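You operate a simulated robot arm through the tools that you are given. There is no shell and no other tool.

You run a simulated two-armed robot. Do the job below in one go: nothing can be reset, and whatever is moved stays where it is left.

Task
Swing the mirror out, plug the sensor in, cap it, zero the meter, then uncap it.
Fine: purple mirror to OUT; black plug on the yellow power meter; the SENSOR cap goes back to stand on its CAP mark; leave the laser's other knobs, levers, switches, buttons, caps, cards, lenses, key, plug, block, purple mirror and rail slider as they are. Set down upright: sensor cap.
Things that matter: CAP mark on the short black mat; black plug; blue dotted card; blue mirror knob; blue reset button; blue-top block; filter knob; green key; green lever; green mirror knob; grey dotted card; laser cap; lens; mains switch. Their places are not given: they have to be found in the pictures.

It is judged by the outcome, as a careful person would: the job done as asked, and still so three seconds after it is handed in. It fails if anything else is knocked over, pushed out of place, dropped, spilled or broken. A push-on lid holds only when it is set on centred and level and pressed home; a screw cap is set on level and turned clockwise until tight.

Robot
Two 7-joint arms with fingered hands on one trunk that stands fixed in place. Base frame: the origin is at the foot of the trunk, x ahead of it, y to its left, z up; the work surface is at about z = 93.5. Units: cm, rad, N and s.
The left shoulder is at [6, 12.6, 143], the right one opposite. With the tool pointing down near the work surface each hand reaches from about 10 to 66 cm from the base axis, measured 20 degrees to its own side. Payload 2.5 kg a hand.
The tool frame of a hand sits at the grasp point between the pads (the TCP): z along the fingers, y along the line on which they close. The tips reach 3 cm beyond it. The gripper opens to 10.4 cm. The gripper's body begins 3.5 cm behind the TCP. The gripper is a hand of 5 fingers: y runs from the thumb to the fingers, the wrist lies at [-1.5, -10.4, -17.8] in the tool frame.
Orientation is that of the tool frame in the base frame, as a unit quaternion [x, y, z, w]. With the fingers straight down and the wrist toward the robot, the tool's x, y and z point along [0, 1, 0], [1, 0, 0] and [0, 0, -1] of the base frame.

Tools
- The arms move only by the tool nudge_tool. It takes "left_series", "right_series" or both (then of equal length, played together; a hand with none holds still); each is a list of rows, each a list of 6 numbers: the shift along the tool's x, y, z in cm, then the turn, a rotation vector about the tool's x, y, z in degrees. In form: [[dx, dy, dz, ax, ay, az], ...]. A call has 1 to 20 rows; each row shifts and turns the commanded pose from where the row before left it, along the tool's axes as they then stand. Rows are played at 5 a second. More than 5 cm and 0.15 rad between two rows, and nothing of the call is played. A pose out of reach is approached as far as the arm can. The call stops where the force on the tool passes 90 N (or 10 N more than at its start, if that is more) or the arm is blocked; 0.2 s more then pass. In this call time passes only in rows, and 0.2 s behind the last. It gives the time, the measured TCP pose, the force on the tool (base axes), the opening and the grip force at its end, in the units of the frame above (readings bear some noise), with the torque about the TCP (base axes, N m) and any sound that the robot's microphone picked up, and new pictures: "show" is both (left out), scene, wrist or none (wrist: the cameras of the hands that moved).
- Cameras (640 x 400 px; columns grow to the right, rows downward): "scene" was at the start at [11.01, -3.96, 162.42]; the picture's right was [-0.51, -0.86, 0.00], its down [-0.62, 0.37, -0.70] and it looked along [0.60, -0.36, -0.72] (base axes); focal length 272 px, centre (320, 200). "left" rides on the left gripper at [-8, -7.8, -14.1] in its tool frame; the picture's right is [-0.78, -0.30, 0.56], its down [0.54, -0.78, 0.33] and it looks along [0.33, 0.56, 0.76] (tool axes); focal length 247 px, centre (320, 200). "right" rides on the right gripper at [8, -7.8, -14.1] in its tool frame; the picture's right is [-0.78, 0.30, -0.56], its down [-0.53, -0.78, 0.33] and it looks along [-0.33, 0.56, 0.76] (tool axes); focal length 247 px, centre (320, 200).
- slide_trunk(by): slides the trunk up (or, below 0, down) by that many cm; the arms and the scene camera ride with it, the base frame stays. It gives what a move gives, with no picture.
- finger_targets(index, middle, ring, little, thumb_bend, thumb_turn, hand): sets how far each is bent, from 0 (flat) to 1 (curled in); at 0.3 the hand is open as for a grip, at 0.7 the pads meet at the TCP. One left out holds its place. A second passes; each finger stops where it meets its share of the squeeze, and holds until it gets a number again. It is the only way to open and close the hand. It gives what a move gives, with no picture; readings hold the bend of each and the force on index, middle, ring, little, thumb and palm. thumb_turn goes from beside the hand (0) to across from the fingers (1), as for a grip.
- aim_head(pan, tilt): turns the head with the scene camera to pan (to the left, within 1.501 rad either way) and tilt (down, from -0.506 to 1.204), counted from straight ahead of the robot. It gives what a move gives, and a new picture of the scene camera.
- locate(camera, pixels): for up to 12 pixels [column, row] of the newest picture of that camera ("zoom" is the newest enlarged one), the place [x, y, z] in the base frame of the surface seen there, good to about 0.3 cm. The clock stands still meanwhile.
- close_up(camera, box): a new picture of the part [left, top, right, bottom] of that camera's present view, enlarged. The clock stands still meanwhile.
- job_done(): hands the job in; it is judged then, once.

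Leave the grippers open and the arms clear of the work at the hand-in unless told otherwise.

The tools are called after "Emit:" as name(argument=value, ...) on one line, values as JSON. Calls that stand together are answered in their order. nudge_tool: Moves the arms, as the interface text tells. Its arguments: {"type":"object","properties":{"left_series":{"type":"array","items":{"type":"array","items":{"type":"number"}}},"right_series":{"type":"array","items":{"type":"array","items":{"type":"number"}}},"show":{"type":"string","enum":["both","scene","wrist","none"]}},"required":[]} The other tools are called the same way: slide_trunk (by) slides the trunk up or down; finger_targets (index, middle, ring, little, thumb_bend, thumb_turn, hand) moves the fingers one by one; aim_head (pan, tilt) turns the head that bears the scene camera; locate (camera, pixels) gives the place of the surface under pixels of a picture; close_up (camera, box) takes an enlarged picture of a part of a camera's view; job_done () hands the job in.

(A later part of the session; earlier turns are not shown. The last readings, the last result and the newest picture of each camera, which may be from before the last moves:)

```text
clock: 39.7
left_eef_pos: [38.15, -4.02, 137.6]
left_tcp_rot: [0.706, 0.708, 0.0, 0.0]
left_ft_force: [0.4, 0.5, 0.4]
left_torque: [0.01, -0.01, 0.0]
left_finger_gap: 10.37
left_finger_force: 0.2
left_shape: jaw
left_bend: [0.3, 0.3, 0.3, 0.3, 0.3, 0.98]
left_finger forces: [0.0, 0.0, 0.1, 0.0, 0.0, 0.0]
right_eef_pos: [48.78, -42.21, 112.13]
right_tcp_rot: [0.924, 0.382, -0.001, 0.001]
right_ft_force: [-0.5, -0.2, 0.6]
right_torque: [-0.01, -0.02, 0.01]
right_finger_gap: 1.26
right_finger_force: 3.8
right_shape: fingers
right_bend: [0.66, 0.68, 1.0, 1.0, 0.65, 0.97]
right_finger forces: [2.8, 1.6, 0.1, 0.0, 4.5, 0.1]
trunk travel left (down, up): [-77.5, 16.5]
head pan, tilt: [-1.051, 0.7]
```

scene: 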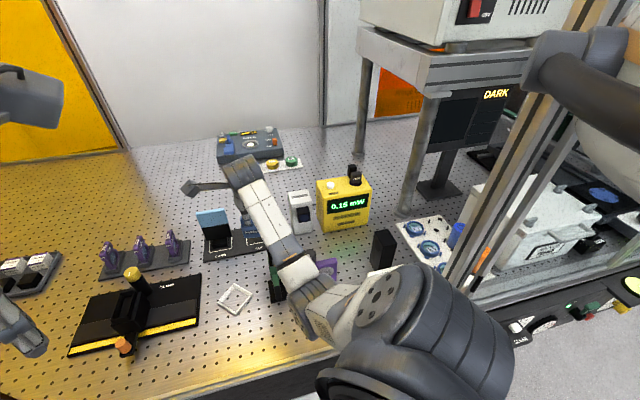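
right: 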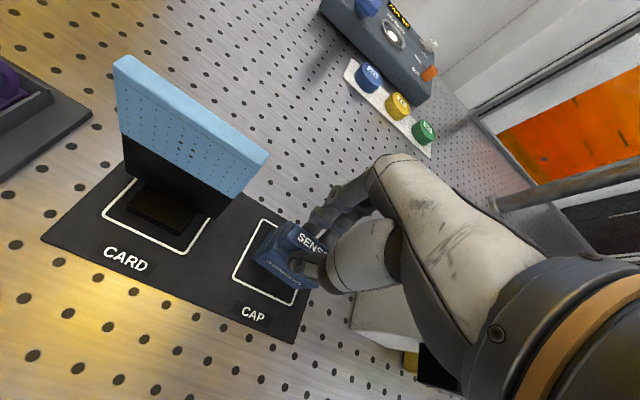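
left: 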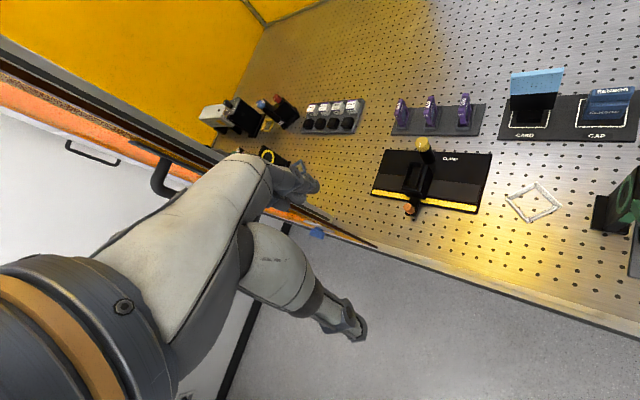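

The cap is pulled back. Now I'll slide it sideways to the sensor's line (t from 4.65 to -9.67).

Emit:
nudge_tool(right_series=[[-3.58, 0, 0, 0, 0, 0], [-3.58, 0, 0, 0, 0, 0], [-3.58, 0, 0, 0, 0, 0], [-3.58, 0, 0, 0, 0, 0]], show="both")

Emit:
close_up(camera="right", box=[220, 170, 400, 350])

Emit:
close_up(camera="scene", box=[260, 150, 380, 290])

```text
clock: 40.7
left_eef_pos: [38.05, -4.18, 137.49]
left_tcp_rot: [0.707, 0.707, 0.0, 0.0]
left_ft_force: [-0.7, 0.3, 0.2]
left_torque: [0.01, 0.0, 0.02]
left_finger_gap: 10.37
left_finger_force: 0.1
left_shape: jaw
left_bend: [0.3, 0.3, 0.3, 0.3, 0.3, 0.98]
left_finger forces: [0.0, 0.0, 0.1, 0.0, 0.0, 0.1]
right_eef_pos: [38.9, -52.48, 111.66]
right_tcp_rot: [0.924, 0.383, 0.0, 0.0]
right_ft_force: [-0.4, -0.7, -0.3]
right_torque: [0.04, 0.01, -0.01]
right_finger_gap: 1.24
right_finger_force: 4.4
right_shape: fingers
right_bend: [0.66, 0.68, 1.0, 1.0, 0.65, 0.97]
right_finger forces: [2.8, 1.5, 0.0, 0.1, 4.4, 0.1]
trunk travel left (down, up): [-77.5, 16.5]
head pan, tilt: [-1.051, 0.7]
```

scene: 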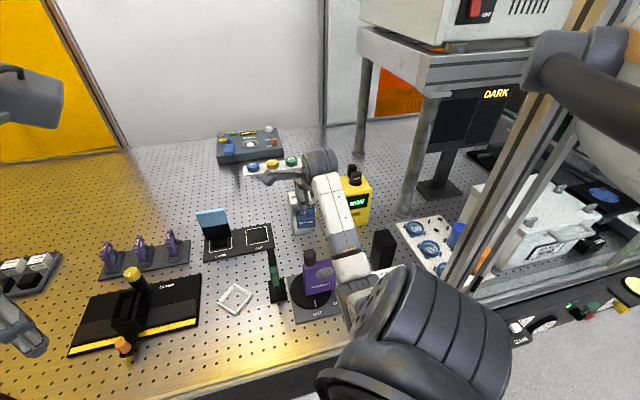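
right: 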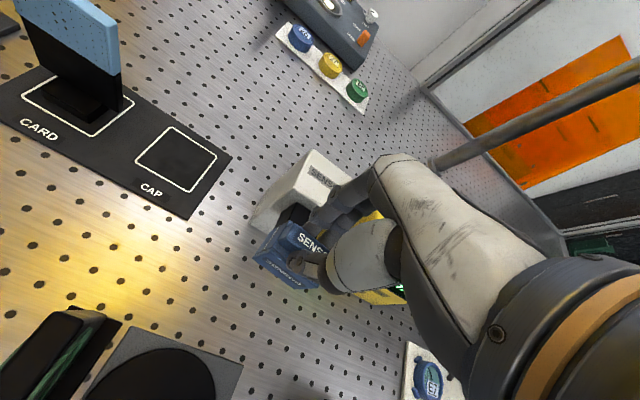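

```text
2.22 times, centred on (310, 260) of right
```

zoom: 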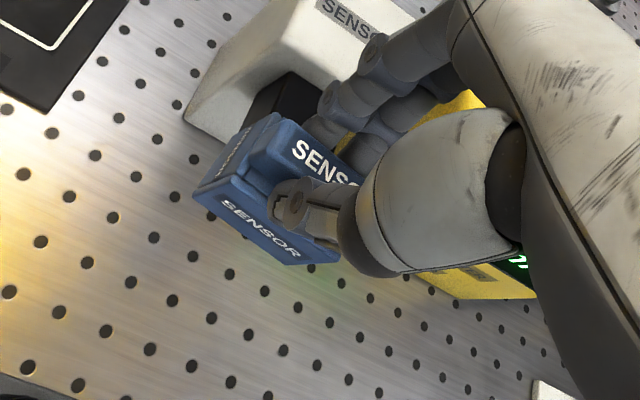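

```text
2.86 times, centred on (320, 220) of scene
```

zoom: 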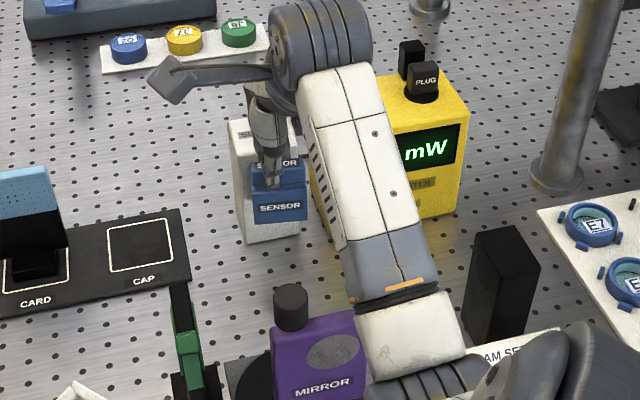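

The cap hangs in front of the snout (TCP s=64.6, t=-9.6). I'll lower 2.0 to the snout's height and then measure the cap against the snout.

Emit:
nudge_tool(right_series=[[0, 0, 1, 0, 0, 0], [0, 0, 1, 0, 0, 0], [0, 0, 0, 0, 0, 0]], show="both")

Emit:
close_up(camera="right", box=[250, 170, 340, 300])

Emit:
locate(camera="zoom", pixels=[[320, 200]])

Emit:
close_up(camera="scene", box=[280, 180, 340, 250])

```text
clock: 41.5
left_eef_pos: [38.15, -4.17, 137.54]
left_tcp_rot: [0.706, 0.708, 0.0, 0.0]
left_ft_force: [-0.5, 0.6, 0.2]
left_torque: [0.01, 0.01, 0.0]
left_finger_gap: 10.36
left_finger_force: 0.0
left_shape: jaw
left_bend: [0.3, 0.3, 0.3, 0.3, 0.3, 0.98]
left_finger forces: [0.1, 0.0, 0.0, 0.0, 0.1, 0.0]
right_eef_pos: [38.77, -52.42, 109.71]
right_tcp_rot: [0.924, 0.383, 0.0, 0.0]
right_ft_force: [0.1, 0.3, -0.3]
right_torque: [0.02, -0.05, 0.0]
right_finger_gap: 1.2
right_finger_force: 4.6
right_shape: fingers
right_bend: [0.66, 0.68, 1.0, 1.0, 0.65, 0.97]
right_finger forces: [2.8, 1.5, 0.1, 0.0, 4.4, 0.1]
trunk travel left (down, up): [-77.5, 16.5]
head pan, tilt: [-1.051, 0.7]
```

scene: 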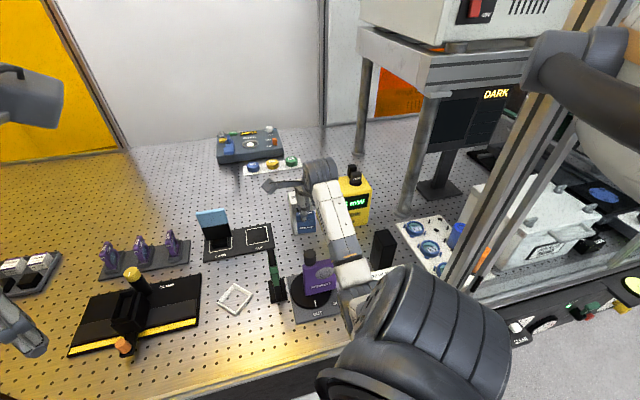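
right: 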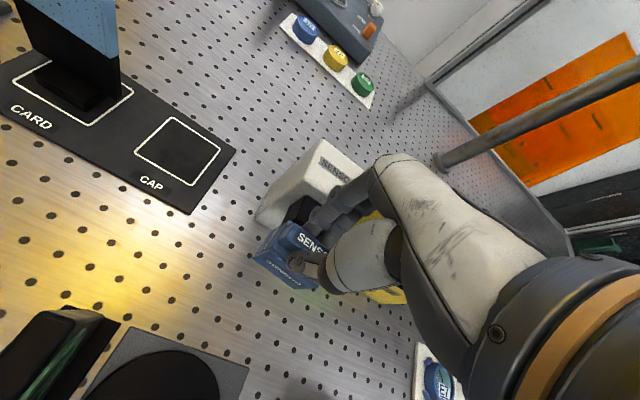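

```text
3.08 times, centred on (295, 235) of right
```

zoom: 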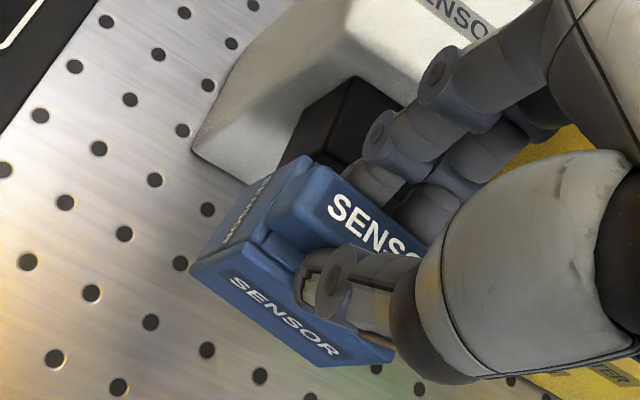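

```text
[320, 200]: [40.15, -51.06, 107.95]
```

```text
5.71 times, centred on (310, 215) of scene
```

zoom: 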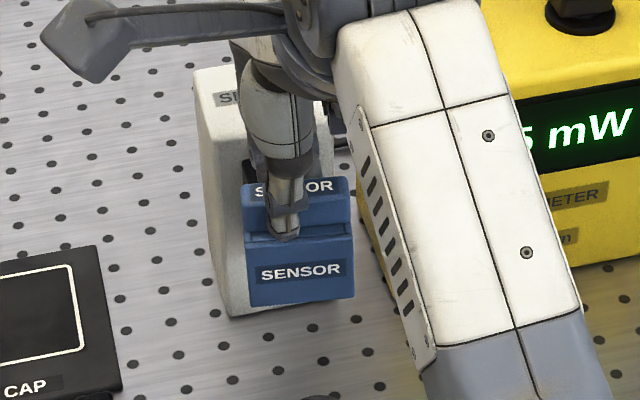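

The cap's front is fully visible in the scene zoom (corners near (247,243), (350,235), (252,303), (353,295)). I'll measure it there.

Emit:
locate(camera="zoom", pixels=[[249, 248], [348, 240], [254, 301], [350, 293], [300, 290], [300, 245], [246, 190], [346, 182], [260, 185], [246, 215], [348, 205], [215, 300]])

Emit:
close_up(camera="right", box=[250, 170, 340, 300])

```text
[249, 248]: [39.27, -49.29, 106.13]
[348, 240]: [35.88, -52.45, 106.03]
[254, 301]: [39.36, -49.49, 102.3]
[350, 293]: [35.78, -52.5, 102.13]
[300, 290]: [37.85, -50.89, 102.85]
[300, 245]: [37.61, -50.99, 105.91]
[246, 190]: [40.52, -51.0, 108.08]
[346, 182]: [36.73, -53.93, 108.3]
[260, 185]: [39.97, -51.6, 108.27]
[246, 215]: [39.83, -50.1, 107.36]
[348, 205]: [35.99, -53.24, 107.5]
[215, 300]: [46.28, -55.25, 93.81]
```

```text
3.08 times, centred on (295, 235) of right
```

zoom: 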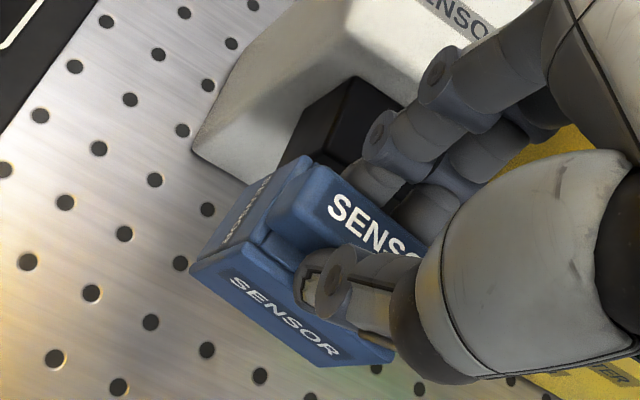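

By TCP the cap's centre line is t≈-9.78, by camera about -9.45, with the snout at -9.85. It also looks perhaps 3° yawed. I'll measure cap and snout together in the right camera for a relative check.

Emit:
locate(camera="zoom", pixels=[[345, 84], [318, 112], [295, 145], [370, 110], [335, 150], [302, 162], [195, 262], [245, 215], [390, 352], [300, 310], [400, 100], [230, 285]])

Emit:
locate(camera="zoom", pixels=[[250, 285], [350, 335], [210, 262], [260, 240], [300, 180], [325, 165], [275, 225], [270, 165], [200, 145], [240, 60], [290, 168], [415, 95]])

```text
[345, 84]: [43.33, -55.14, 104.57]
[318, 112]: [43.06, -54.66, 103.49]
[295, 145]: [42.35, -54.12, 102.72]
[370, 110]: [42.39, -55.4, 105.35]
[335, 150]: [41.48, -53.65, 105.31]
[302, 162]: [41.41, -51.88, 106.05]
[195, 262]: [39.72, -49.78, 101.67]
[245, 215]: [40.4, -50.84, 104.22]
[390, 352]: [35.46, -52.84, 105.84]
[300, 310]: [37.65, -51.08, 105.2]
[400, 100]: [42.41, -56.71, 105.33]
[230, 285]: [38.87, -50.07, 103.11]
```

```text
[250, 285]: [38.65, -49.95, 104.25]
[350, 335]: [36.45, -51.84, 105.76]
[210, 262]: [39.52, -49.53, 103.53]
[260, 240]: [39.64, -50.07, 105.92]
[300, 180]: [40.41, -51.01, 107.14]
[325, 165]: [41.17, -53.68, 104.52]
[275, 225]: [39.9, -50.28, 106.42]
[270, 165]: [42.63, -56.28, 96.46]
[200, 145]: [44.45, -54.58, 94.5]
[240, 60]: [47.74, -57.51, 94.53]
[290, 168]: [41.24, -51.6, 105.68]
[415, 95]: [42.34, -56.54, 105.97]
```

The right-camera check shows the cap is yawed about 4–5° clockwise relative to the sensor, and it's about 0.1 high. I'll turn the tool back 4.5° and lower 0.1, then measure again.

Emit:
nudge_tool(right_series=[[0, 0, 0.1, 0, 0, -4.5], [0, 0, 0, 0, 0, 0]], show="wrist")

Emit:
close_up(camera="scene", box=[280, 180, 340, 250])

Emit:
locate(camera="zoom", pixels=[[249, 248], [348, 240], [254, 301], [350, 293], [300, 290], [300, 245], [246, 190], [346, 182]])

Emit:
close_up(camera="right", box=[250, 170, 340, 300])

```text
clock: 42.1
left_eef_pos: [38.22, -4.01, 137.61]
left_tcp_rot: [0.706, 0.708, 0.0, 0.0]
left_ft_force: [0.4, -0.6, 0.1]
left_torque: [-0.02, 0.0, 0.02]
left_finger_gap: 10.37
left_finger_force: 0.1
left_shape: jaw
left_bend: [0.3, 0.3, 0.3, 0.3, 0.3, 0.98]
left_finger forces: [0.0, 0.0, 0.0, 0.0, 0.0, 0.0]
right_eef_pos: [38.71, -52.39, 109.5]
right_tcp_rot: [0.908, 0.419, 0.0, 0.001]
right_ft_force: [-0.3, 0.1, 0.4]
right_torque: [0.01, -0.01, -0.02]
right_finger_gap: 1.22
right_finger_force: 3.8
right_shape: fingers
right_bend: [0.66, 0.68, 1.0, 1.0, 0.65, 0.97]
right_finger forces: [2.7, 1.5, 0.0, 0.0, 4.3, 0.1]
trunk travel left (down, up): [-77.5, 16.5]
head pan, tilt: [-1.051, 0.7]
```

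right: 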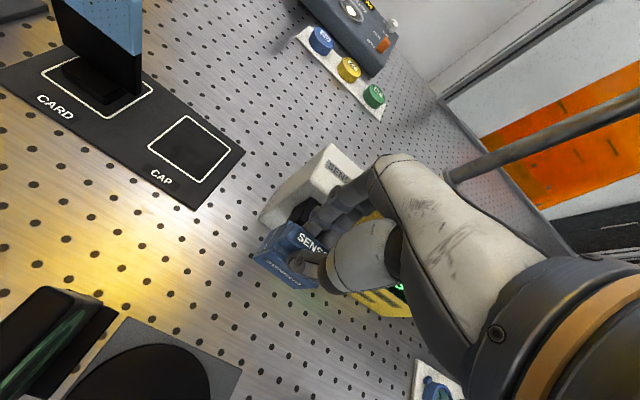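

```text
5.71 times, centred on (310, 215) of scene
```

zoom: 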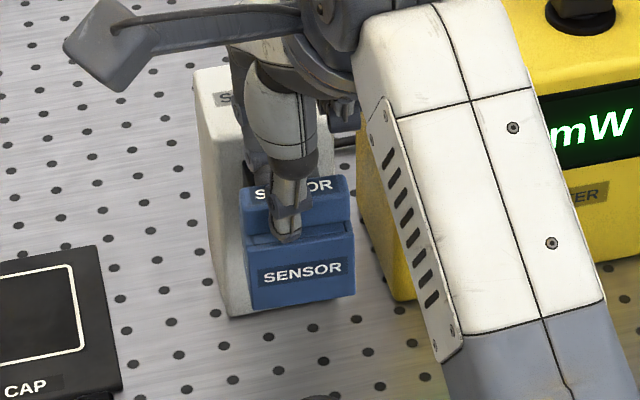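

```text
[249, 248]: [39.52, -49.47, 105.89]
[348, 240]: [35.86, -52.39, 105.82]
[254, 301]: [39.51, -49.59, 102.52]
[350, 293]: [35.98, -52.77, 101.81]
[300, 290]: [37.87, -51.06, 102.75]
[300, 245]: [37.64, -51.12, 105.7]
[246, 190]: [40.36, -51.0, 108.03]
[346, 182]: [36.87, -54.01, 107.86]
```

```text
3.08 times, centred on (295, 235) of right
```

zoom: 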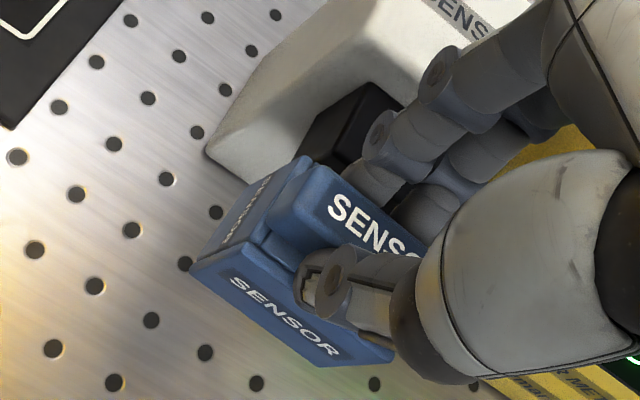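

Working it out in the hand frame, the cap sits about 10° yawed in the grip: front-left corner (2.7,-1.3), back-left corner (2.1,+1.7), front-right corner (-2.6,-2.0). I've corrected 4.5° so far and will turn another 5.5°, then check the edge slopes again.

Emit:
nudge_tool(right_series=[[0, 0, 0, 0, 0, -5.5], [0, 0, 0, 0, 0, 0]], show="wrist")

Emit:
close_up(camera="right", box=[250, 170, 340, 300])

Emit:
close_up(camera="scene", box=[290, 190, 330, 235])

```text
clock: 42.7
left_eef_pos: [38.2, -4.08, 137.54]
left_tcp_rot: [0.706, 0.708, 0.0, 0.0]
left_ft_force: [-0.3, -1.0, -0.5]
left_torque: [0.01, -0.01, 0.0]
left_finger_gap: 10.38
left_finger_force: 0.1
left_shape: jaw
left_bend: [0.3, 0.3, 0.3, 0.3, 0.3, 0.98]
left_finger forces: [0.0, 0.0, 0.1, 0.0, 0.0, 0.1]
right_eef_pos: [38.87, -52.46, 109.66]
right_tcp_rot: [0.887, 0.462, 0.0, 0.0]
right_ft_force: [-0.9, -0.2, -0.4]
right_torque: [0.03, 0.03, -0.01]
right_finger_gap: 1.21
right_finger_force: 4.8
right_shape: fingers
right_bend: [0.66, 0.68, 1.0, 1.0, 0.65, 0.97]
right_finger forces: [2.8, 1.5, 0.0, 0.0, 4.4, 0.1]
trunk travel left (down, up): [-77.5, 16.5]
head pan, tilt: [-1.051, 0.7]
```

right: 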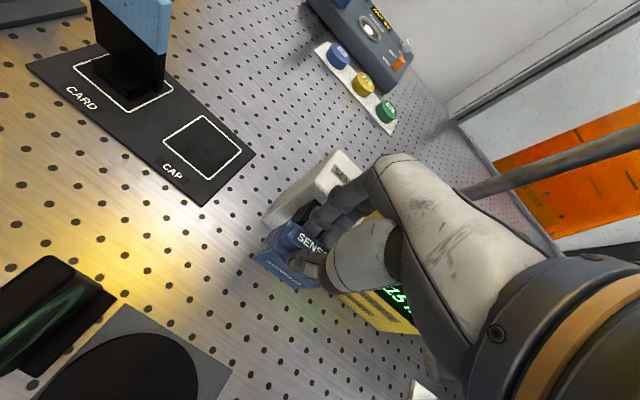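

```text
3.08 times, centred on (295, 235) of right
```

zoom: 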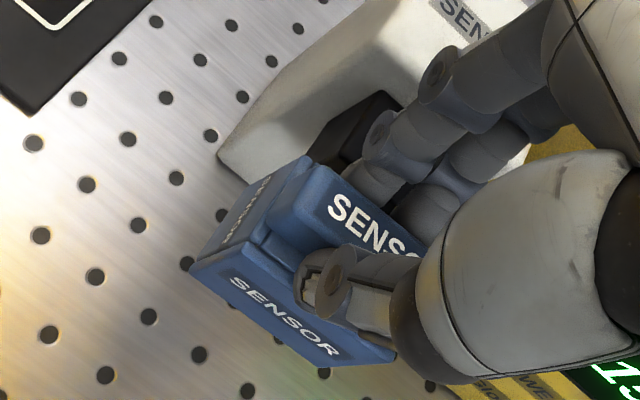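

```text
8.89 times, centred on (310, 212) of scene
```

zoom: 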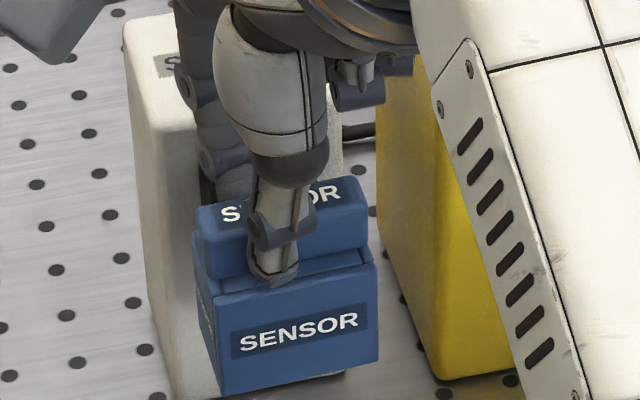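

In the scene zoom the cap's bottom edge slope (-0.21) now matches the snout's. I'll re-measure the cap and snout left faces in the right camera for yaw and centring.

Emit:
close_up(camera="right", box=[250, 170, 340, 300])

Emit:
locate(camera="zoom", pixels=[[302, 162], [255, 240], [245, 215], [275, 190], [390, 352], [220, 250], [378, 95], [350, 115], [325, 145], [385, 105], [290, 172], [230, 235]])

```text
3.08 times, centred on (295, 235) of right
```

zoom: 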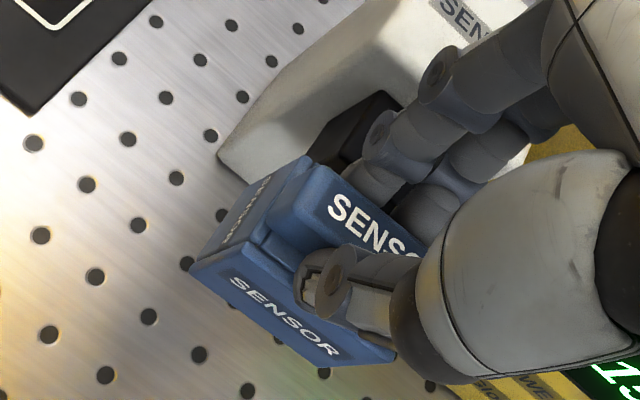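

```text
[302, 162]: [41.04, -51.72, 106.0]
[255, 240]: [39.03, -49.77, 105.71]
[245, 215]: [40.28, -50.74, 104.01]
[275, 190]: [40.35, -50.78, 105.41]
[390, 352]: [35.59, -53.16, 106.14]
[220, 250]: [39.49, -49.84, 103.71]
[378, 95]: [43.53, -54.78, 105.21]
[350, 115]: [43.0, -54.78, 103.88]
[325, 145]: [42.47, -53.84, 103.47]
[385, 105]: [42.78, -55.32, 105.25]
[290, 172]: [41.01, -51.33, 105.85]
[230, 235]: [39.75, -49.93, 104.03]
```

Emit:
close_up(camera="scene", box=[290, 190, 330, 235])

Emit:
locate(camera="zoom", pixels=[[220, 310], [372, 275], [226, 385], [372, 356], [300, 330], [205, 310], [212, 370], [200, 250], [364, 235], [300, 370]])

```text
8.89 times, centred on (310, 212) of scene
```

zoom: 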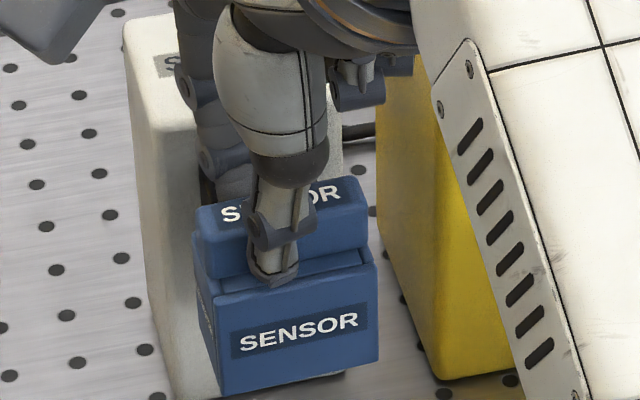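

```text
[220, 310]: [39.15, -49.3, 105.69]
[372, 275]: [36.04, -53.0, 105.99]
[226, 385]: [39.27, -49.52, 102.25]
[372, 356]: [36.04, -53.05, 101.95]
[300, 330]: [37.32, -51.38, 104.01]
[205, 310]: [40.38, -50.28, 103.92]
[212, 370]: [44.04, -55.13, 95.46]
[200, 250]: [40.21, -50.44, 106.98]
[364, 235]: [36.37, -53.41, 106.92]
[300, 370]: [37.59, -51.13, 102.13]
```

By the scene camera the yaw is now over by about 3°, by the wrist camera about 0. I'll turn back 1.5° as a compromise; lateral centring agrees within about 0.1–0.2. Then I'll advance 0.9 along the sensor's axis (mostly +tool y, with a slight -tool x) to just before the snout.

Emit:
nudge_tool(right_series=[[0, 0, 0, 0, 0, 1.5], [-0.06, 0.4, 0, 0, 0, 0], [-0.06, 0.4, 0, 0, 0, 0], [0, 0, 0, 0, 0, 0]], show="wrist")

Emit:
close_up(camera="right", box=[250, 170, 340, 300])

Emit:
close_up(camera="scene", box=[290, 190, 330, 235])

```text
clock: 43.7
left_eef_pos: [38.19, -3.95, 137.56]
left_tcp_rot: [0.707, 0.708, 0.0, 0.0]
left_ft_force: [0.4, -0.5, -0.6]
left_torque: [-0.04, 0.02, -0.01]
left_finger_gap: 10.35
left_finger_force: 0.0
left_shape: jaw
left_bend: [0.3, 0.3, 0.3, 0.3, 0.3, 0.98]
left_finger forces: [0.0, 0.0, 0.0, 0.1, 0.0, 0.0]
right_eef_pos: [39.57, -52.92, 109.72]
right_tcp_rot: [0.893, 0.45, 0.0, 0.0]
right_ft_force: [0.5, 0.4, -0.1]
right_torque: [0.01, 0.04, 0.02]
right_finger_gap: 1.24
right_finger_force: 4.9
right_shape: fingers
right_bend: [0.66, 0.68, 1.0, 1.0, 0.65, 0.97]
right_finger forces: [2.8, 1.5, 0.0, 0.0, 4.4, 0.1]
trunk travel left (down, up): [-77.5, 16.5]
head pan, tilt: [-1.051, 0.7]
```

right: 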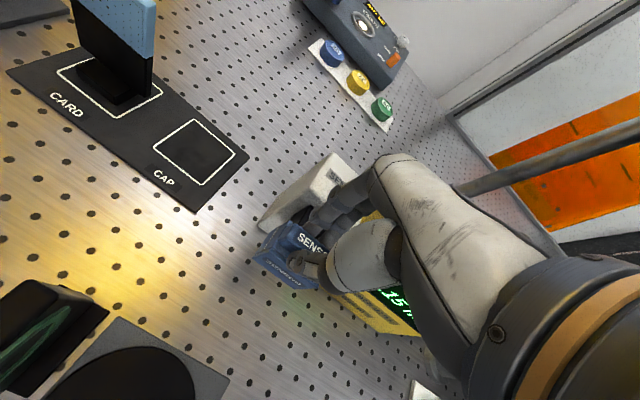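

```text
3.08 times, centred on (295, 235) of right
```

zoom: 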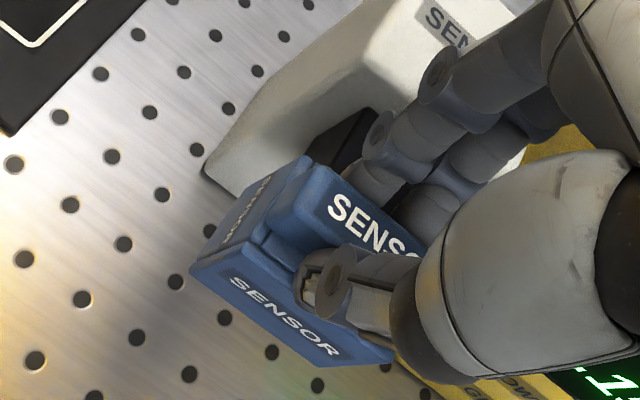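

```text
8.89 times, centred on (310, 212) of scene
```

zoom: 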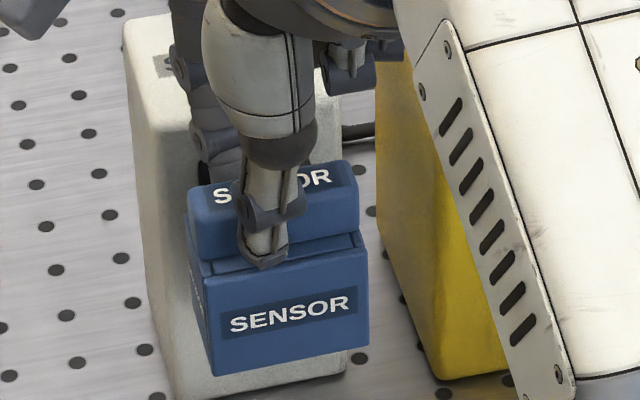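

I'll take a couple of still readings to average out the pose noise.

Emit:
nudge_tool(right_series=[[0, 0, 0, 0, 0, 0]], show="none")

Emit:
nudge_tool(right_series=[[0, 0, 0, 0, 0, 0]], show="none")

Emit:
close_up(camera="scene", box=[290, 190, 330, 235])

Emit:
locate(camera="zoom", pixels=[[212, 290], [362, 258], [218, 366], [364, 340], [290, 315], [200, 290], [140, 140], [175, 380], [345, 140], [340, 80], [135, 100], [290, 350]])

```text
clock: 44.1
left_eef_pos: [38.32, -4.01, 137.53]
left_tcp_rot: [0.707, 0.707, 0.0, 0.0]
left_ft_force: [-0.5, 0.2, 0.2]
left_torque: [0.0, -0.01, 0.0]
left_finger_gap: 10.38
left_finger_force: 0.1
left_shape: jaw
left_bend: [0.3, 0.3, 0.3, 0.3, 0.3, 0.98]
left_finger forces: [0.1, 0.0, 0.1, 0.1, 0.0, 0.1]
right_eef_pos: [39.38, -52.94, 109.72]
right_tcp_rot: [0.893, 0.45, 0.0, 0.0]
right_ft_force: [0.2, 0.2, 0.0]
right_torque: [0.02, 0.03, 0.02]
right_finger_gap: 1.23
right_finger_force: 4.2
right_shape: fingers
right_bend: [0.66, 0.68, 1.0, 1.0, 0.65, 0.97]
right_finger forces: [2.8, 1.5, 0.0, 0.1, 4.5, 0.0]
trunk travel left (down, up): [-77.5, 16.5]
head pan, tilt: [-1.051, 0.7]
```

```text
clock: 44.5
left_eef_pos: [38.12, -4.05, 137.65]
left_tcp_rot: [0.707, 0.708, 0.0, 0.0]
left_ft_force: [0.1, 0.5, 0.6]
left_torque: [0.01, 0.03, 0.01]
left_finger_gap: 10.33
left_finger_force: 0.1
left_shape: jaw
left_bend: [0.3, 0.3, 0.3, 0.3, 0.3, 0.98]
left_finger forces: [0.1, 0.0, 0.0, 0.0, 0.1, 0.1]
right_eef_pos: [39.48, -52.99, 109.66]
right_tcp_rot: [0.893, 0.451, 0.0, 0.0]
right_ft_force: [-0.5, -0.3, -0.3]
right_torque: [0.01, -0.02, -0.01]
right_finger_gap: 1.27
right_finger_force: 3.9
right_shape: fingers
right_bend: [0.66, 0.68, 1.0, 1.0, 0.65, 0.97]
right_finger forces: [2.8, 1.5, 0.1, 0.1, 4.4, 0.0]
trunk travel left (down, up): [-77.5, 16.5]
head pan, tilt: [-1.051, 0.7]
```

```text
8.89 times, centred on (310, 212) of scene
```

zoom: 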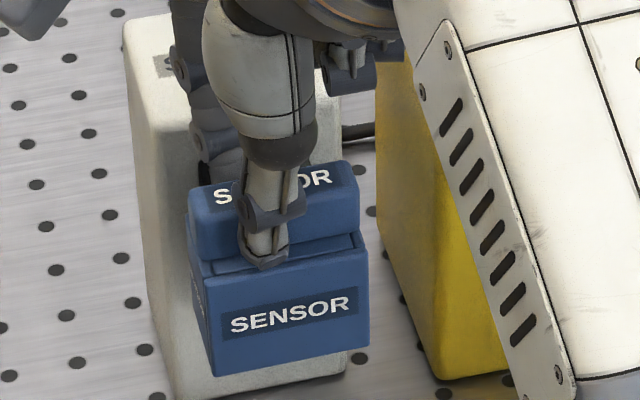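

```text
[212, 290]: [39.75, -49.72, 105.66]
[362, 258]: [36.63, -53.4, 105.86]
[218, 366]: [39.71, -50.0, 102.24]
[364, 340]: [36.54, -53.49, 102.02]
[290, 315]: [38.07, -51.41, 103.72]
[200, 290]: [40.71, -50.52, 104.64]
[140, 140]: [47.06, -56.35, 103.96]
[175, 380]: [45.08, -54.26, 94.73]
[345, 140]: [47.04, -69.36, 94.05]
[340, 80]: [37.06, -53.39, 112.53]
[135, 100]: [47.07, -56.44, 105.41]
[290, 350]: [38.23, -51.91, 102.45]
```

The pose averages to s=65.36, t=-9.52, z=109.7. The cap's back should be about 0.3 from the snout. I'll advance in 0.3 steps, watching the forces.

Emit:
nudge_tool(right_series=[[-0.06, 0.3, 0, 0, 0, 0], [-0.06, 0.3, 0, 0, 0, 0]], show="none")

Emit:
nudge_tool(right_series=[[-0.05, 0.3, 0, 0, 0, 0]], show="wrist")

Emit:
close_up(camera="right", box=[250, 170, 340, 300])

```text
clock: 45.1
left_eef_pos: [38.28, -4.09, 137.54]
left_tcp_rot: [0.706, 0.708, 0.0, 0.0]
left_ft_force: [0.0, -0.2, 0.1]
left_torque: [-0.01, 0.0, 0.05]
left_finger_gap: 10.37
left_finger_force: 0.0
left_shape: jaw
left_bend: [0.3, 0.3, 0.3, 0.3, 0.3, 0.98]
left_finger forces: [0.0, 0.0, 0.1, 0.0, 0.1, 0.1]
right_eef_pos: [39.76, -53.35, 109.62]
right_tcp_rot: [0.893, 0.45, 0.001, 0.0]
right_ft_force: [-1.1, 0.1, -0.2]
right_torque: [-0.01, 0.01, -0.01]
right_finger_gap: 1.24
right_finger_force: 4.4
right_shape: fingers
right_bend: [0.66, 0.68, 1.0, 1.0, 0.65, 0.97]
right_finger forces: [2.8, 1.6, 0.1, 0.1, 4.5, 0.0]
trunk travel left (down, up): [-77.5, 16.5]
head pan, tilt: [-1.051, 0.7]
```

```text
clock: 45.5
left_eef_pos: [38.14, -4.11, 137.61]
left_tcp_rot: [0.706, 0.708, 0.0, 0.0]
left_ft_force: [-0.4, 0.0, 0.0]
left_torque: [0.01, -0.04, -0.02]
left_finger_gap: 10.36
left_finger_force: 0.0
left_shape: jaw
left_bend: [0.3, 0.3, 0.3, 0.3, 0.3, 0.98]
left_finger forces: [0.0, 0.0, 0.1, 0.1, 0.0, 0.0]
right_eef_pos: [39.99, -53.83, 109.57]
right_tcp_rot: [0.893, 0.45, 0.0, 0.0]
right_ft_force: [0.3, 0.7, -0.6]
right_torque: [-0.02, 0.01, 0.03]
right_finger_gap: 1.23
right_finger_force: 5.0
right_shape: fingers
right_bend: [0.66, 0.68, 1.0, 1.0, 0.65, 0.97]
right_finger forces: [2.9, 1.5, 0.0, 0.0, 4.4, 0.0]
trunk travel left (down, up): [-77.5, 16.5]
head pan, tilt: [-1.051, 0.7]
```

right: 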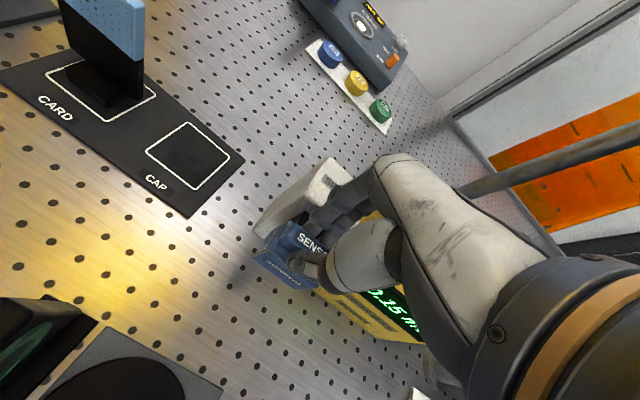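

```text
3.08 times, centred on (295, 235) of right
```

zoom: 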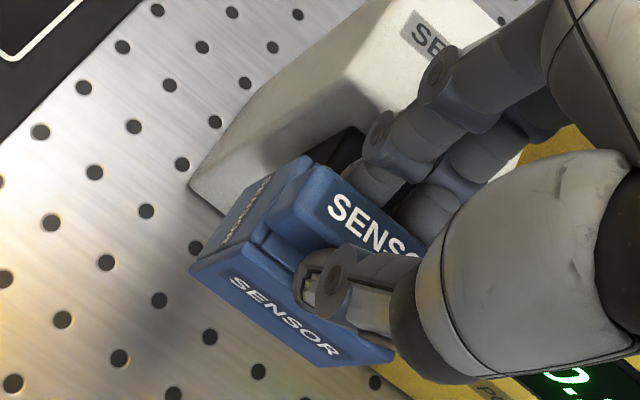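

The cap's back edge should now be about 0.6 past the snout's front, with no resistance, so the snout is entering the cavity. I'll continue in small steps.

Emit:
nudge_tool(right_series=[[-0.04, 0.3, 0, 0, 0, 0], [-0.04, 0.3, 0, 0, 0, 0]], show="none")

Emit:
nudge_tool(right_series=[[-0.04, 0.3, 0, 0, 0, 0]], show="none")

Emit:
close_up(camera="right", box=[250, 170, 340, 300])

Emit:
close_up(camera="scene", box=[290, 180, 330, 235])

```text
clock: 46.1
left_eef_pos: [38.13, -4.01, 137.54]
left_tcp_rot: [0.706, 0.708, 0.0, 0.0]
left_ft_force: [-0.9, 0.3, -0.7]
left_torque: [-0.01, -0.01, -0.01]
left_finger_gap: 10.37
left_finger_force: 0.2
left_shape: jaw
left_bend: [0.3, 0.3, 0.3, 0.3, 0.3, 0.98]
left_finger forces: [0.0, 0.1, 0.1, 0.1, 0.0, 0.1]
right_eef_pos: [40.38, -53.92, 109.6]
right_tcp_rot: [0.893, 0.449, 0.0, 0.0]
right_ft_force: [-0.2, -0.3, -0.9]
right_torque: [0.02, -0.01, -0.02]
right_finger_gap: 1.24
right_finger_force: 4.7
right_shape: fingers
right_bend: [0.66, 0.68, 1.0, 1.0, 0.65, 0.97]
right_finger forces: [2.8, 1.5, 0.0, 0.0, 4.4, 0.0]
trunk travel left (down, up): [-77.5, 16.5]
head pan, tilt: [-1.051, 0.7]
```

```text
clock: 46.5
left_eef_pos: [38.19, -3.98, 137.58]
left_tcp_rot: [0.706, 0.708, 0.001, 0.0]
left_ft_force: [-0.4, 0.2, 0.5]
left_torque: [0.02, 0.03, -0.03]
left_finger_gap: 10.34
left_finger_force: 0.1
left_shape: jaw
left_bend: [0.3, 0.3, 0.3, 0.3, 0.3, 0.98]
left_finger forces: [0.0, 0.1, 0.0, 0.0, 0.0, 0.0]
right_eef_pos: [40.62, -54.22, 109.58]
right_tcp_rot: [0.893, 0.45, 0.0, 0.0]
right_ft_force: [-0.1, 0.0, 0.0]
right_torque: [-0.02, 0.01, -0.03]
right_finger_gap: 1.21
right_finger_force: 4.5
right_shape: fingers
right_bend: [0.66, 0.68, 1.0, 1.0, 0.65, 0.97]
right_finger forces: [2.8, 1.5, 0.0, 0.0, 4.3, 0.0]
trunk travel left (down, up): [-77.5, 16.5]
head pan, tilt: [-1.051, 0.7]
```

```text
3.08 times, centred on (295, 235) of right
```

zoom: 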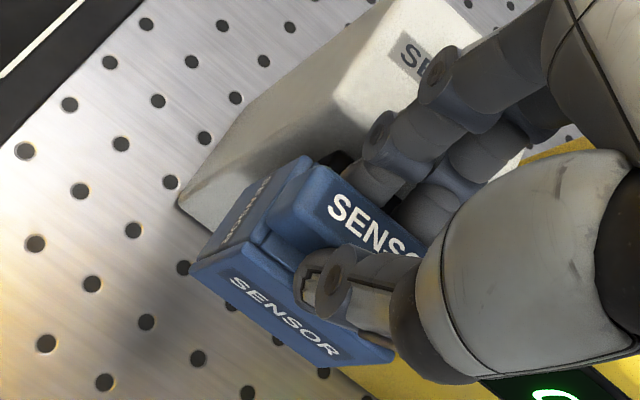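

```text
7.27 times, centred on (310, 208) of scene
```

zoom: 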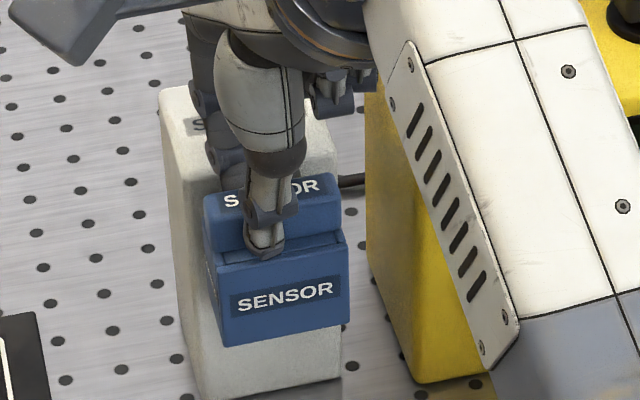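

Still no resistance. The gap to the sensor face keeps closing and the cap looks square to it. Continuing.

Emit:
nudge_tool(right_series=[[-0.04, 0.3, 0, 0, 0, 0], [-0.04, 0.3, 0, 0, 0, 0]], show="none")

Emit:
nudge_tool(right_series=[[-0.04, 0.25, 0, 0, 0, 0]], show="none")

Emit:
close_up(camera="right", box=[250, 170, 340, 300])

Emit:
close_up(camera="scene", box=[290, 180, 330, 235])

```text
clock: 47.1
left_eef_pos: [38.21, -4.04, 137.73]
left_tcp_rot: [0.706, 0.708, 0.0, 0.0]
left_ft_force: [-0.3, 0.2, 0.1]
left_torque: [0.02, -0.01, -0.02]
left_finger_gap: 10.36
left_finger_force: 0.1
left_shape: jaw
left_bend: [0.3, 0.3, 0.3, 0.3, 0.3, 0.98]
left_finger forces: [0.0, 0.1, 0.0, 0.0, 0.0, 0.0]
right_eef_pos: [41.25, -54.69, 109.69]
right_tcp_rot: [0.893, 0.451, 0.0, 0.0]
right_ft_force: [0.5, -0.3, -0.4]
right_torque: [-0.01, 0.03, 0.01]
right_finger_gap: 1.23
right_finger_force: 4.6
right_shape: fingers
right_bend: [0.66, 0.68, 1.0, 1.0, 0.65, 0.97]
right_finger forces: [2.8, 1.6, 0.1, 0.1, 4.4, 0.0]
trunk travel left (down, up): [-77.5, 16.5]
head pan, tilt: [-1.051, 0.7]
```

```text
clock: 47.5
left_eef_pos: [38.02, -4.07, 137.54]
left_tcp_rot: [0.707, 0.707, 0.0, 0.0]
left_ft_force: [-0.8, 0.6, 0.2]
left_torque: [0.0, 0.03, -0.02]
left_finger_gap: 10.38
left_finger_force: 0.1
left_shape: jaw
left_bend: [0.3, 0.3, 0.3, 0.3, 0.3, 0.98]
left_finger forces: [0.0, 0.0, 0.0, 0.1, 0.0, 0.0]
right_eef_pos: [41.43, -54.87, 109.77]
right_tcp_rot: [0.893, 0.449, 0.0, -0.001]
right_ft_force: [0.4, 0.2, -0.9]
right_torque: [0.0, 0.02, 0.03]
right_finger_gap: 1.22
right_finger_force: 4.3
right_shape: fingers
right_bend: [0.66, 0.68, 1.0, 1.0, 0.65, 0.97]
right_finger forces: [2.8, 1.5, 0.0, 0.0, 4.4, 0.0]
trunk travel left (down, up): [-77.5, 16.5]
head pan, tilt: [-1.051, 0.7]
```

```text
3.08 times, centred on (295, 235) of right
```

zoom: 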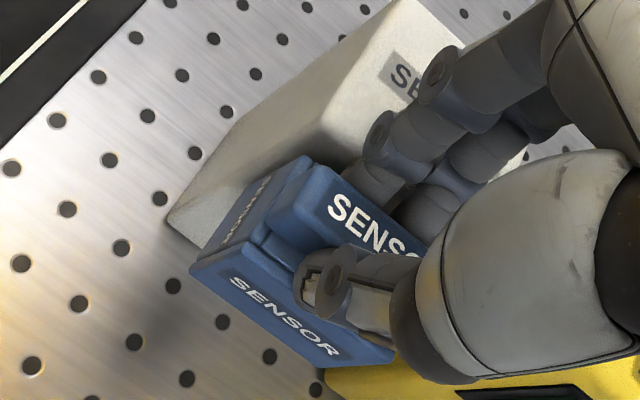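

```text
7.27 times, centred on (310, 208) of scene
```

zoom: 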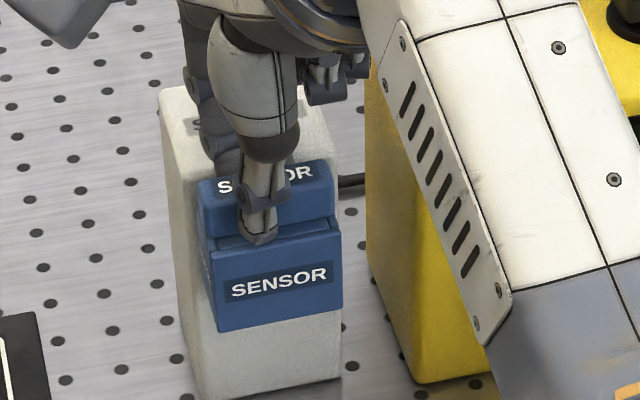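

Lateral alignment checks out in the scene picture: extrapolated to the sensor face plane, the cap centre lands on the box centre. There's no resistance yet, so I'll keep going gently until it bears.

Emit:
nudge_tool(right_series=[[-0.03, 0.2, 0, 0, 0, 0], [-0.03, 0.2, 0, 0, 0, 0]], show="none")

Emit:
nudge_tool(right_series=[[-0.03, 0.2, 0, 0, 0, 0]], show="none")

```text
clock: 48.1
left_eef_pos: [38.08, -4.0, 137.63]
left_tcp_rot: [0.707, 0.707, 0.0, 0.0]
left_ft_force: [0.7, 0.1, -0.3]
left_torque: [-0.01, 0.04, 0.01]
left_finger_gap: 10.38
left_finger_force: 0.1
left_shape: jaw
left_bend: [0.3, 0.3, 0.3, 0.3, 0.3, 0.98]
left_finger forces: [0.0, 0.1, 0.1, 0.0, 0.0, 0.0]
right_eef_pos: [41.5, -55.17, 109.6]
right_tcp_rot: [0.893, 0.451, 0.0, -0.001]
right_ft_force: [-2.3, 1.0, -0.5]
right_torque: [0.07, 0.05, -0.03]
right_finger_gap: 1.21
right_finger_force: 5.8
right_shape: fingers
right_bend: [0.67, 0.69, 1.0, 1.0, 0.65, 0.97]
right_finger forces: [3.5, 3.5, 0.0, 0.0, 5.3, 0.0]
trunk travel left (down, up): [-77.5, 16.5]
head pan, tilt: [-1.051, 0.7]
```

```text
clock: 48.5
left_eef_pos: [38.04, -4.06, 137.65]
left_tcp_rot: [0.706, 0.708, -0.001, 0.001]
left_ft_force: [-0.3, 0.1, 0.5]
left_torque: [0.04, 0.04, 0.0]
left_finger_gap: 10.35
left_finger_force: 0.0
left_shape: jaw
left_bend: [0.3, 0.3, 0.3, 0.3, 0.3, 0.98]
left_finger forces: [0.0, 0.1, 0.1, 0.0, 0.0, 0.0]
right_eef_pos: [41.72, -55.19, 109.76]
right_tcp_rot: [0.893, 0.451, 0.0, 0.001]
right_ft_force: [-2.9, 3.1, 0.6]
right_torque: [0.13, 0.11, 0.05]
right_finger_gap: 1.19
right_finger_force: 7.2
right_shape: fingers
right_bend: [0.68, 0.69, 1.0, 1.0, 0.65, 0.96]
right_finger forces: [5.9, 2.2, 0.1, 0.0, 6.0, 0.0]
trunk travel left (down, up): [-77.5, 16.5]
head pan, tilt: [-1.051, 0.7]
```

Resistance begins (about 4 N straight back along the sensor's axis). I'll look before pressing home.

Emit:
close_up(camera="right", box=[250, 170, 340, 300])

Emit:
close_up(camera="scene", box=[290, 180, 330, 235])

Emit:
locate(camera="zoom", pixels=[[222, 265], [338, 240], [226, 320], [338, 297], [280, 300], [280, 275]])

```text
3.08 times, centred on (295, 235) of right
```

zoom: 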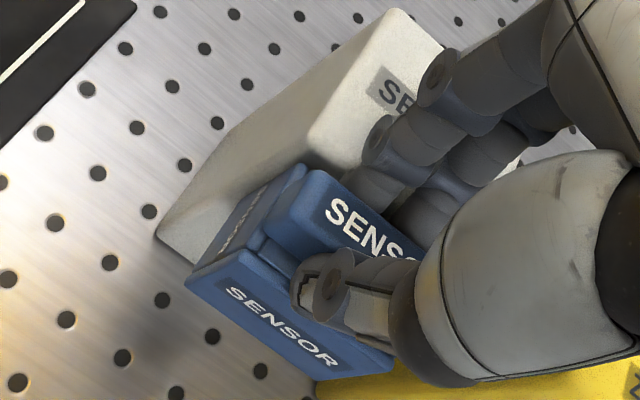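

```text
7.27 times, centred on (310, 208) of scene
```

zoom: 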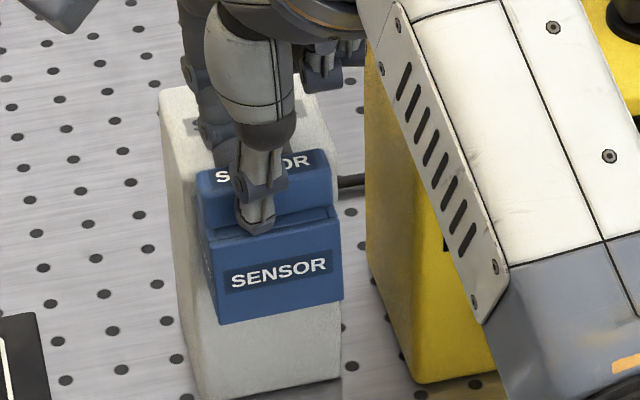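

```text
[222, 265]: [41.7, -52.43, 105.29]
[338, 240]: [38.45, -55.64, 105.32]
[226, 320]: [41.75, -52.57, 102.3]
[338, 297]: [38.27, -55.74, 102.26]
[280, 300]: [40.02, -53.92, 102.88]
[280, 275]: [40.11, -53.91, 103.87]
```

The cap is now square (both sides at s≈66.55) and centred at t≈-9.9. I'll press it home with further small pushes via the thumb on the tab.

Emit:
nudge_tool(right_series=[[-0.03, 0.2, 0, 0, 0, 0], [-0.03, 0.2, 0, 0, 0, 0]], show="none")

Emit:
nudge_tool(right_series=[[-0.03, 0.2, 0, 0, 0, 0]], show="none")

Emit:
close_up(camera="scene", box=[290, 180, 330, 235])

Emit:
locate(camera="zoom", pixels=[[222, 265], [338, 240], [226, 318], [338, 295], [280, 300], [280, 275], [280, 260]])

```text
clock: 49.1
left_eef_pos: [37.9, -4.03, 137.68]
left_tcp_rot: [0.706, 0.708, -0.001, 0.0]
left_ft_force: [-0.1, 0.5, -0.1]
left_torque: [0.02, 0.02, 0.0]
left_finger_gap: 10.37
left_finger_force: 0.0
left_shape: jaw
left_bend: [0.3, 0.3, 0.3, 0.3, 0.3, 0.98]
left_finger forces: [0.0, 0.0, 0.1, 0.1, 0.1, 0.0]
right_eef_pos: [41.96, -55.48, 109.88]
right_tcp_rot: [0.893, 0.45, 0.0, 0.0]
right_ft_force: [-5.7, 6.3, 2.4]
right_torque: [0.21, 0.18, 0.03]
right_finger_gap: 1.14
right_finger_force: 9.6
right_shape: fingers
right_bend: [0.69, 0.7, 1.0, 1.0, 0.64, 0.96]
right_finger forces: [8.8, 1.5, 0.1, 0.0, 7.9, 0.0]
trunk travel left (down, up): [-77.5, 16.5]
head pan, tilt: [-1.051, 0.7]
```

```text
clock: 49.5
left_eef_pos: [38.1, -3.93, 137.78]
left_tcp_rot: [0.707, 0.708, -0.001, 0.002]
left_ft_force: [0.3, 0.0, 0.6]
left_torque: [-0.02, 0.02, 0.01]
left_finger_gap: 10.37
left_finger_force: 0.1
left_shape: jaw
left_bend: [0.3, 0.3, 0.3, 0.3, 0.3, 0.98]
left_finger forces: [0.0, 0.0, 0.0, 0.0, 0.1, 0.1]
right_eef_pos: [42.1, -55.55, 109.88]
right_tcp_rot: [0.893, 0.45, 0.0, 0.0]
right_ft_force: [-5.8, 7.3, 2.8]
right_torque: [0.22, 0.22, 0.02]
right_finger_gap: 1.17
right_finger_force: 9.5
right_shape: fingers
right_bend: [0.7, 0.7, 1.0, 1.0, 0.64, 0.96]
right_finger forces: [10.3, 1.1, 0.1, 0.0, 8.3, 0.0]
trunk travel left (down, up): [-77.5, 16.5]
head pan, tilt: [-1.051, 0.7]
```

```text
7.27 times, centred on (310, 208) of scene
```

zoom: 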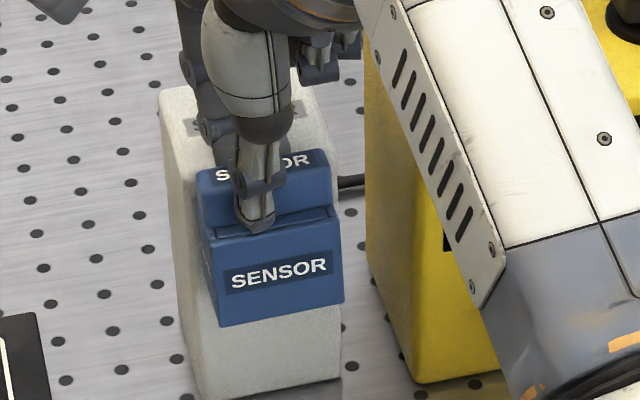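

```text
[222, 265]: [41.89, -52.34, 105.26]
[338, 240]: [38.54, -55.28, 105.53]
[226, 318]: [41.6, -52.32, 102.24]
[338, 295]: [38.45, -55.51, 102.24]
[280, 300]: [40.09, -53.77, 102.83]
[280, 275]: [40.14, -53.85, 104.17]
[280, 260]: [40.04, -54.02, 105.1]
```

About 9 N now, but the cap no longer moves. The index reading (10 N) suggests the index finger behind the tab is touching the sensor itself, so I'll back off 0.25 to relieve that before releasing the cap and pressing its front instead.

Emit:
nudge_tool(right_series=[[0.03, -0.25, 0, 0, 0, 0]], show="none")

```text
clock: 49.9
left_eef_pos: [38.2, -3.93, 137.67]
left_tcp_rot: [0.707, 0.707, -0.001, 0.001]
left_ft_force: [-0.7, 0.2, 0.0]
left_torque: [-0.03, -0.02, 0.0]
left_finger_gap: 10.36
left_finger_force: 0.1
left_shape: jaw
left_bend: [0.3, 0.3, 0.3, 0.3, 0.3, 0.98]
left_finger forces: [0.1, 0.0, 0.0, 0.0, 0.0, 0.0]
right_eef_pos: [41.91, -55.51, 109.85]
right_tcp_rot: [0.893, 0.45, 0.002, 0.002]
right_ft_force: [-1.5, 4.9, 3.5]
right_torque: [0.12, 0.06, 0.02]
right_finger_gap: 1.18
right_finger_force: 8.2
right_shape: fingers
right_bend: [0.69, 0.7, 1.0, 1.0, 0.64, 0.96]
right_finger forces: [8.1, 0.6, 0.0, 0.1, 6.0, 0.1]
trunk travel left (down, up): [-77.5, 16.5]
head pan, tilt: [-1.051, 0.7]
```

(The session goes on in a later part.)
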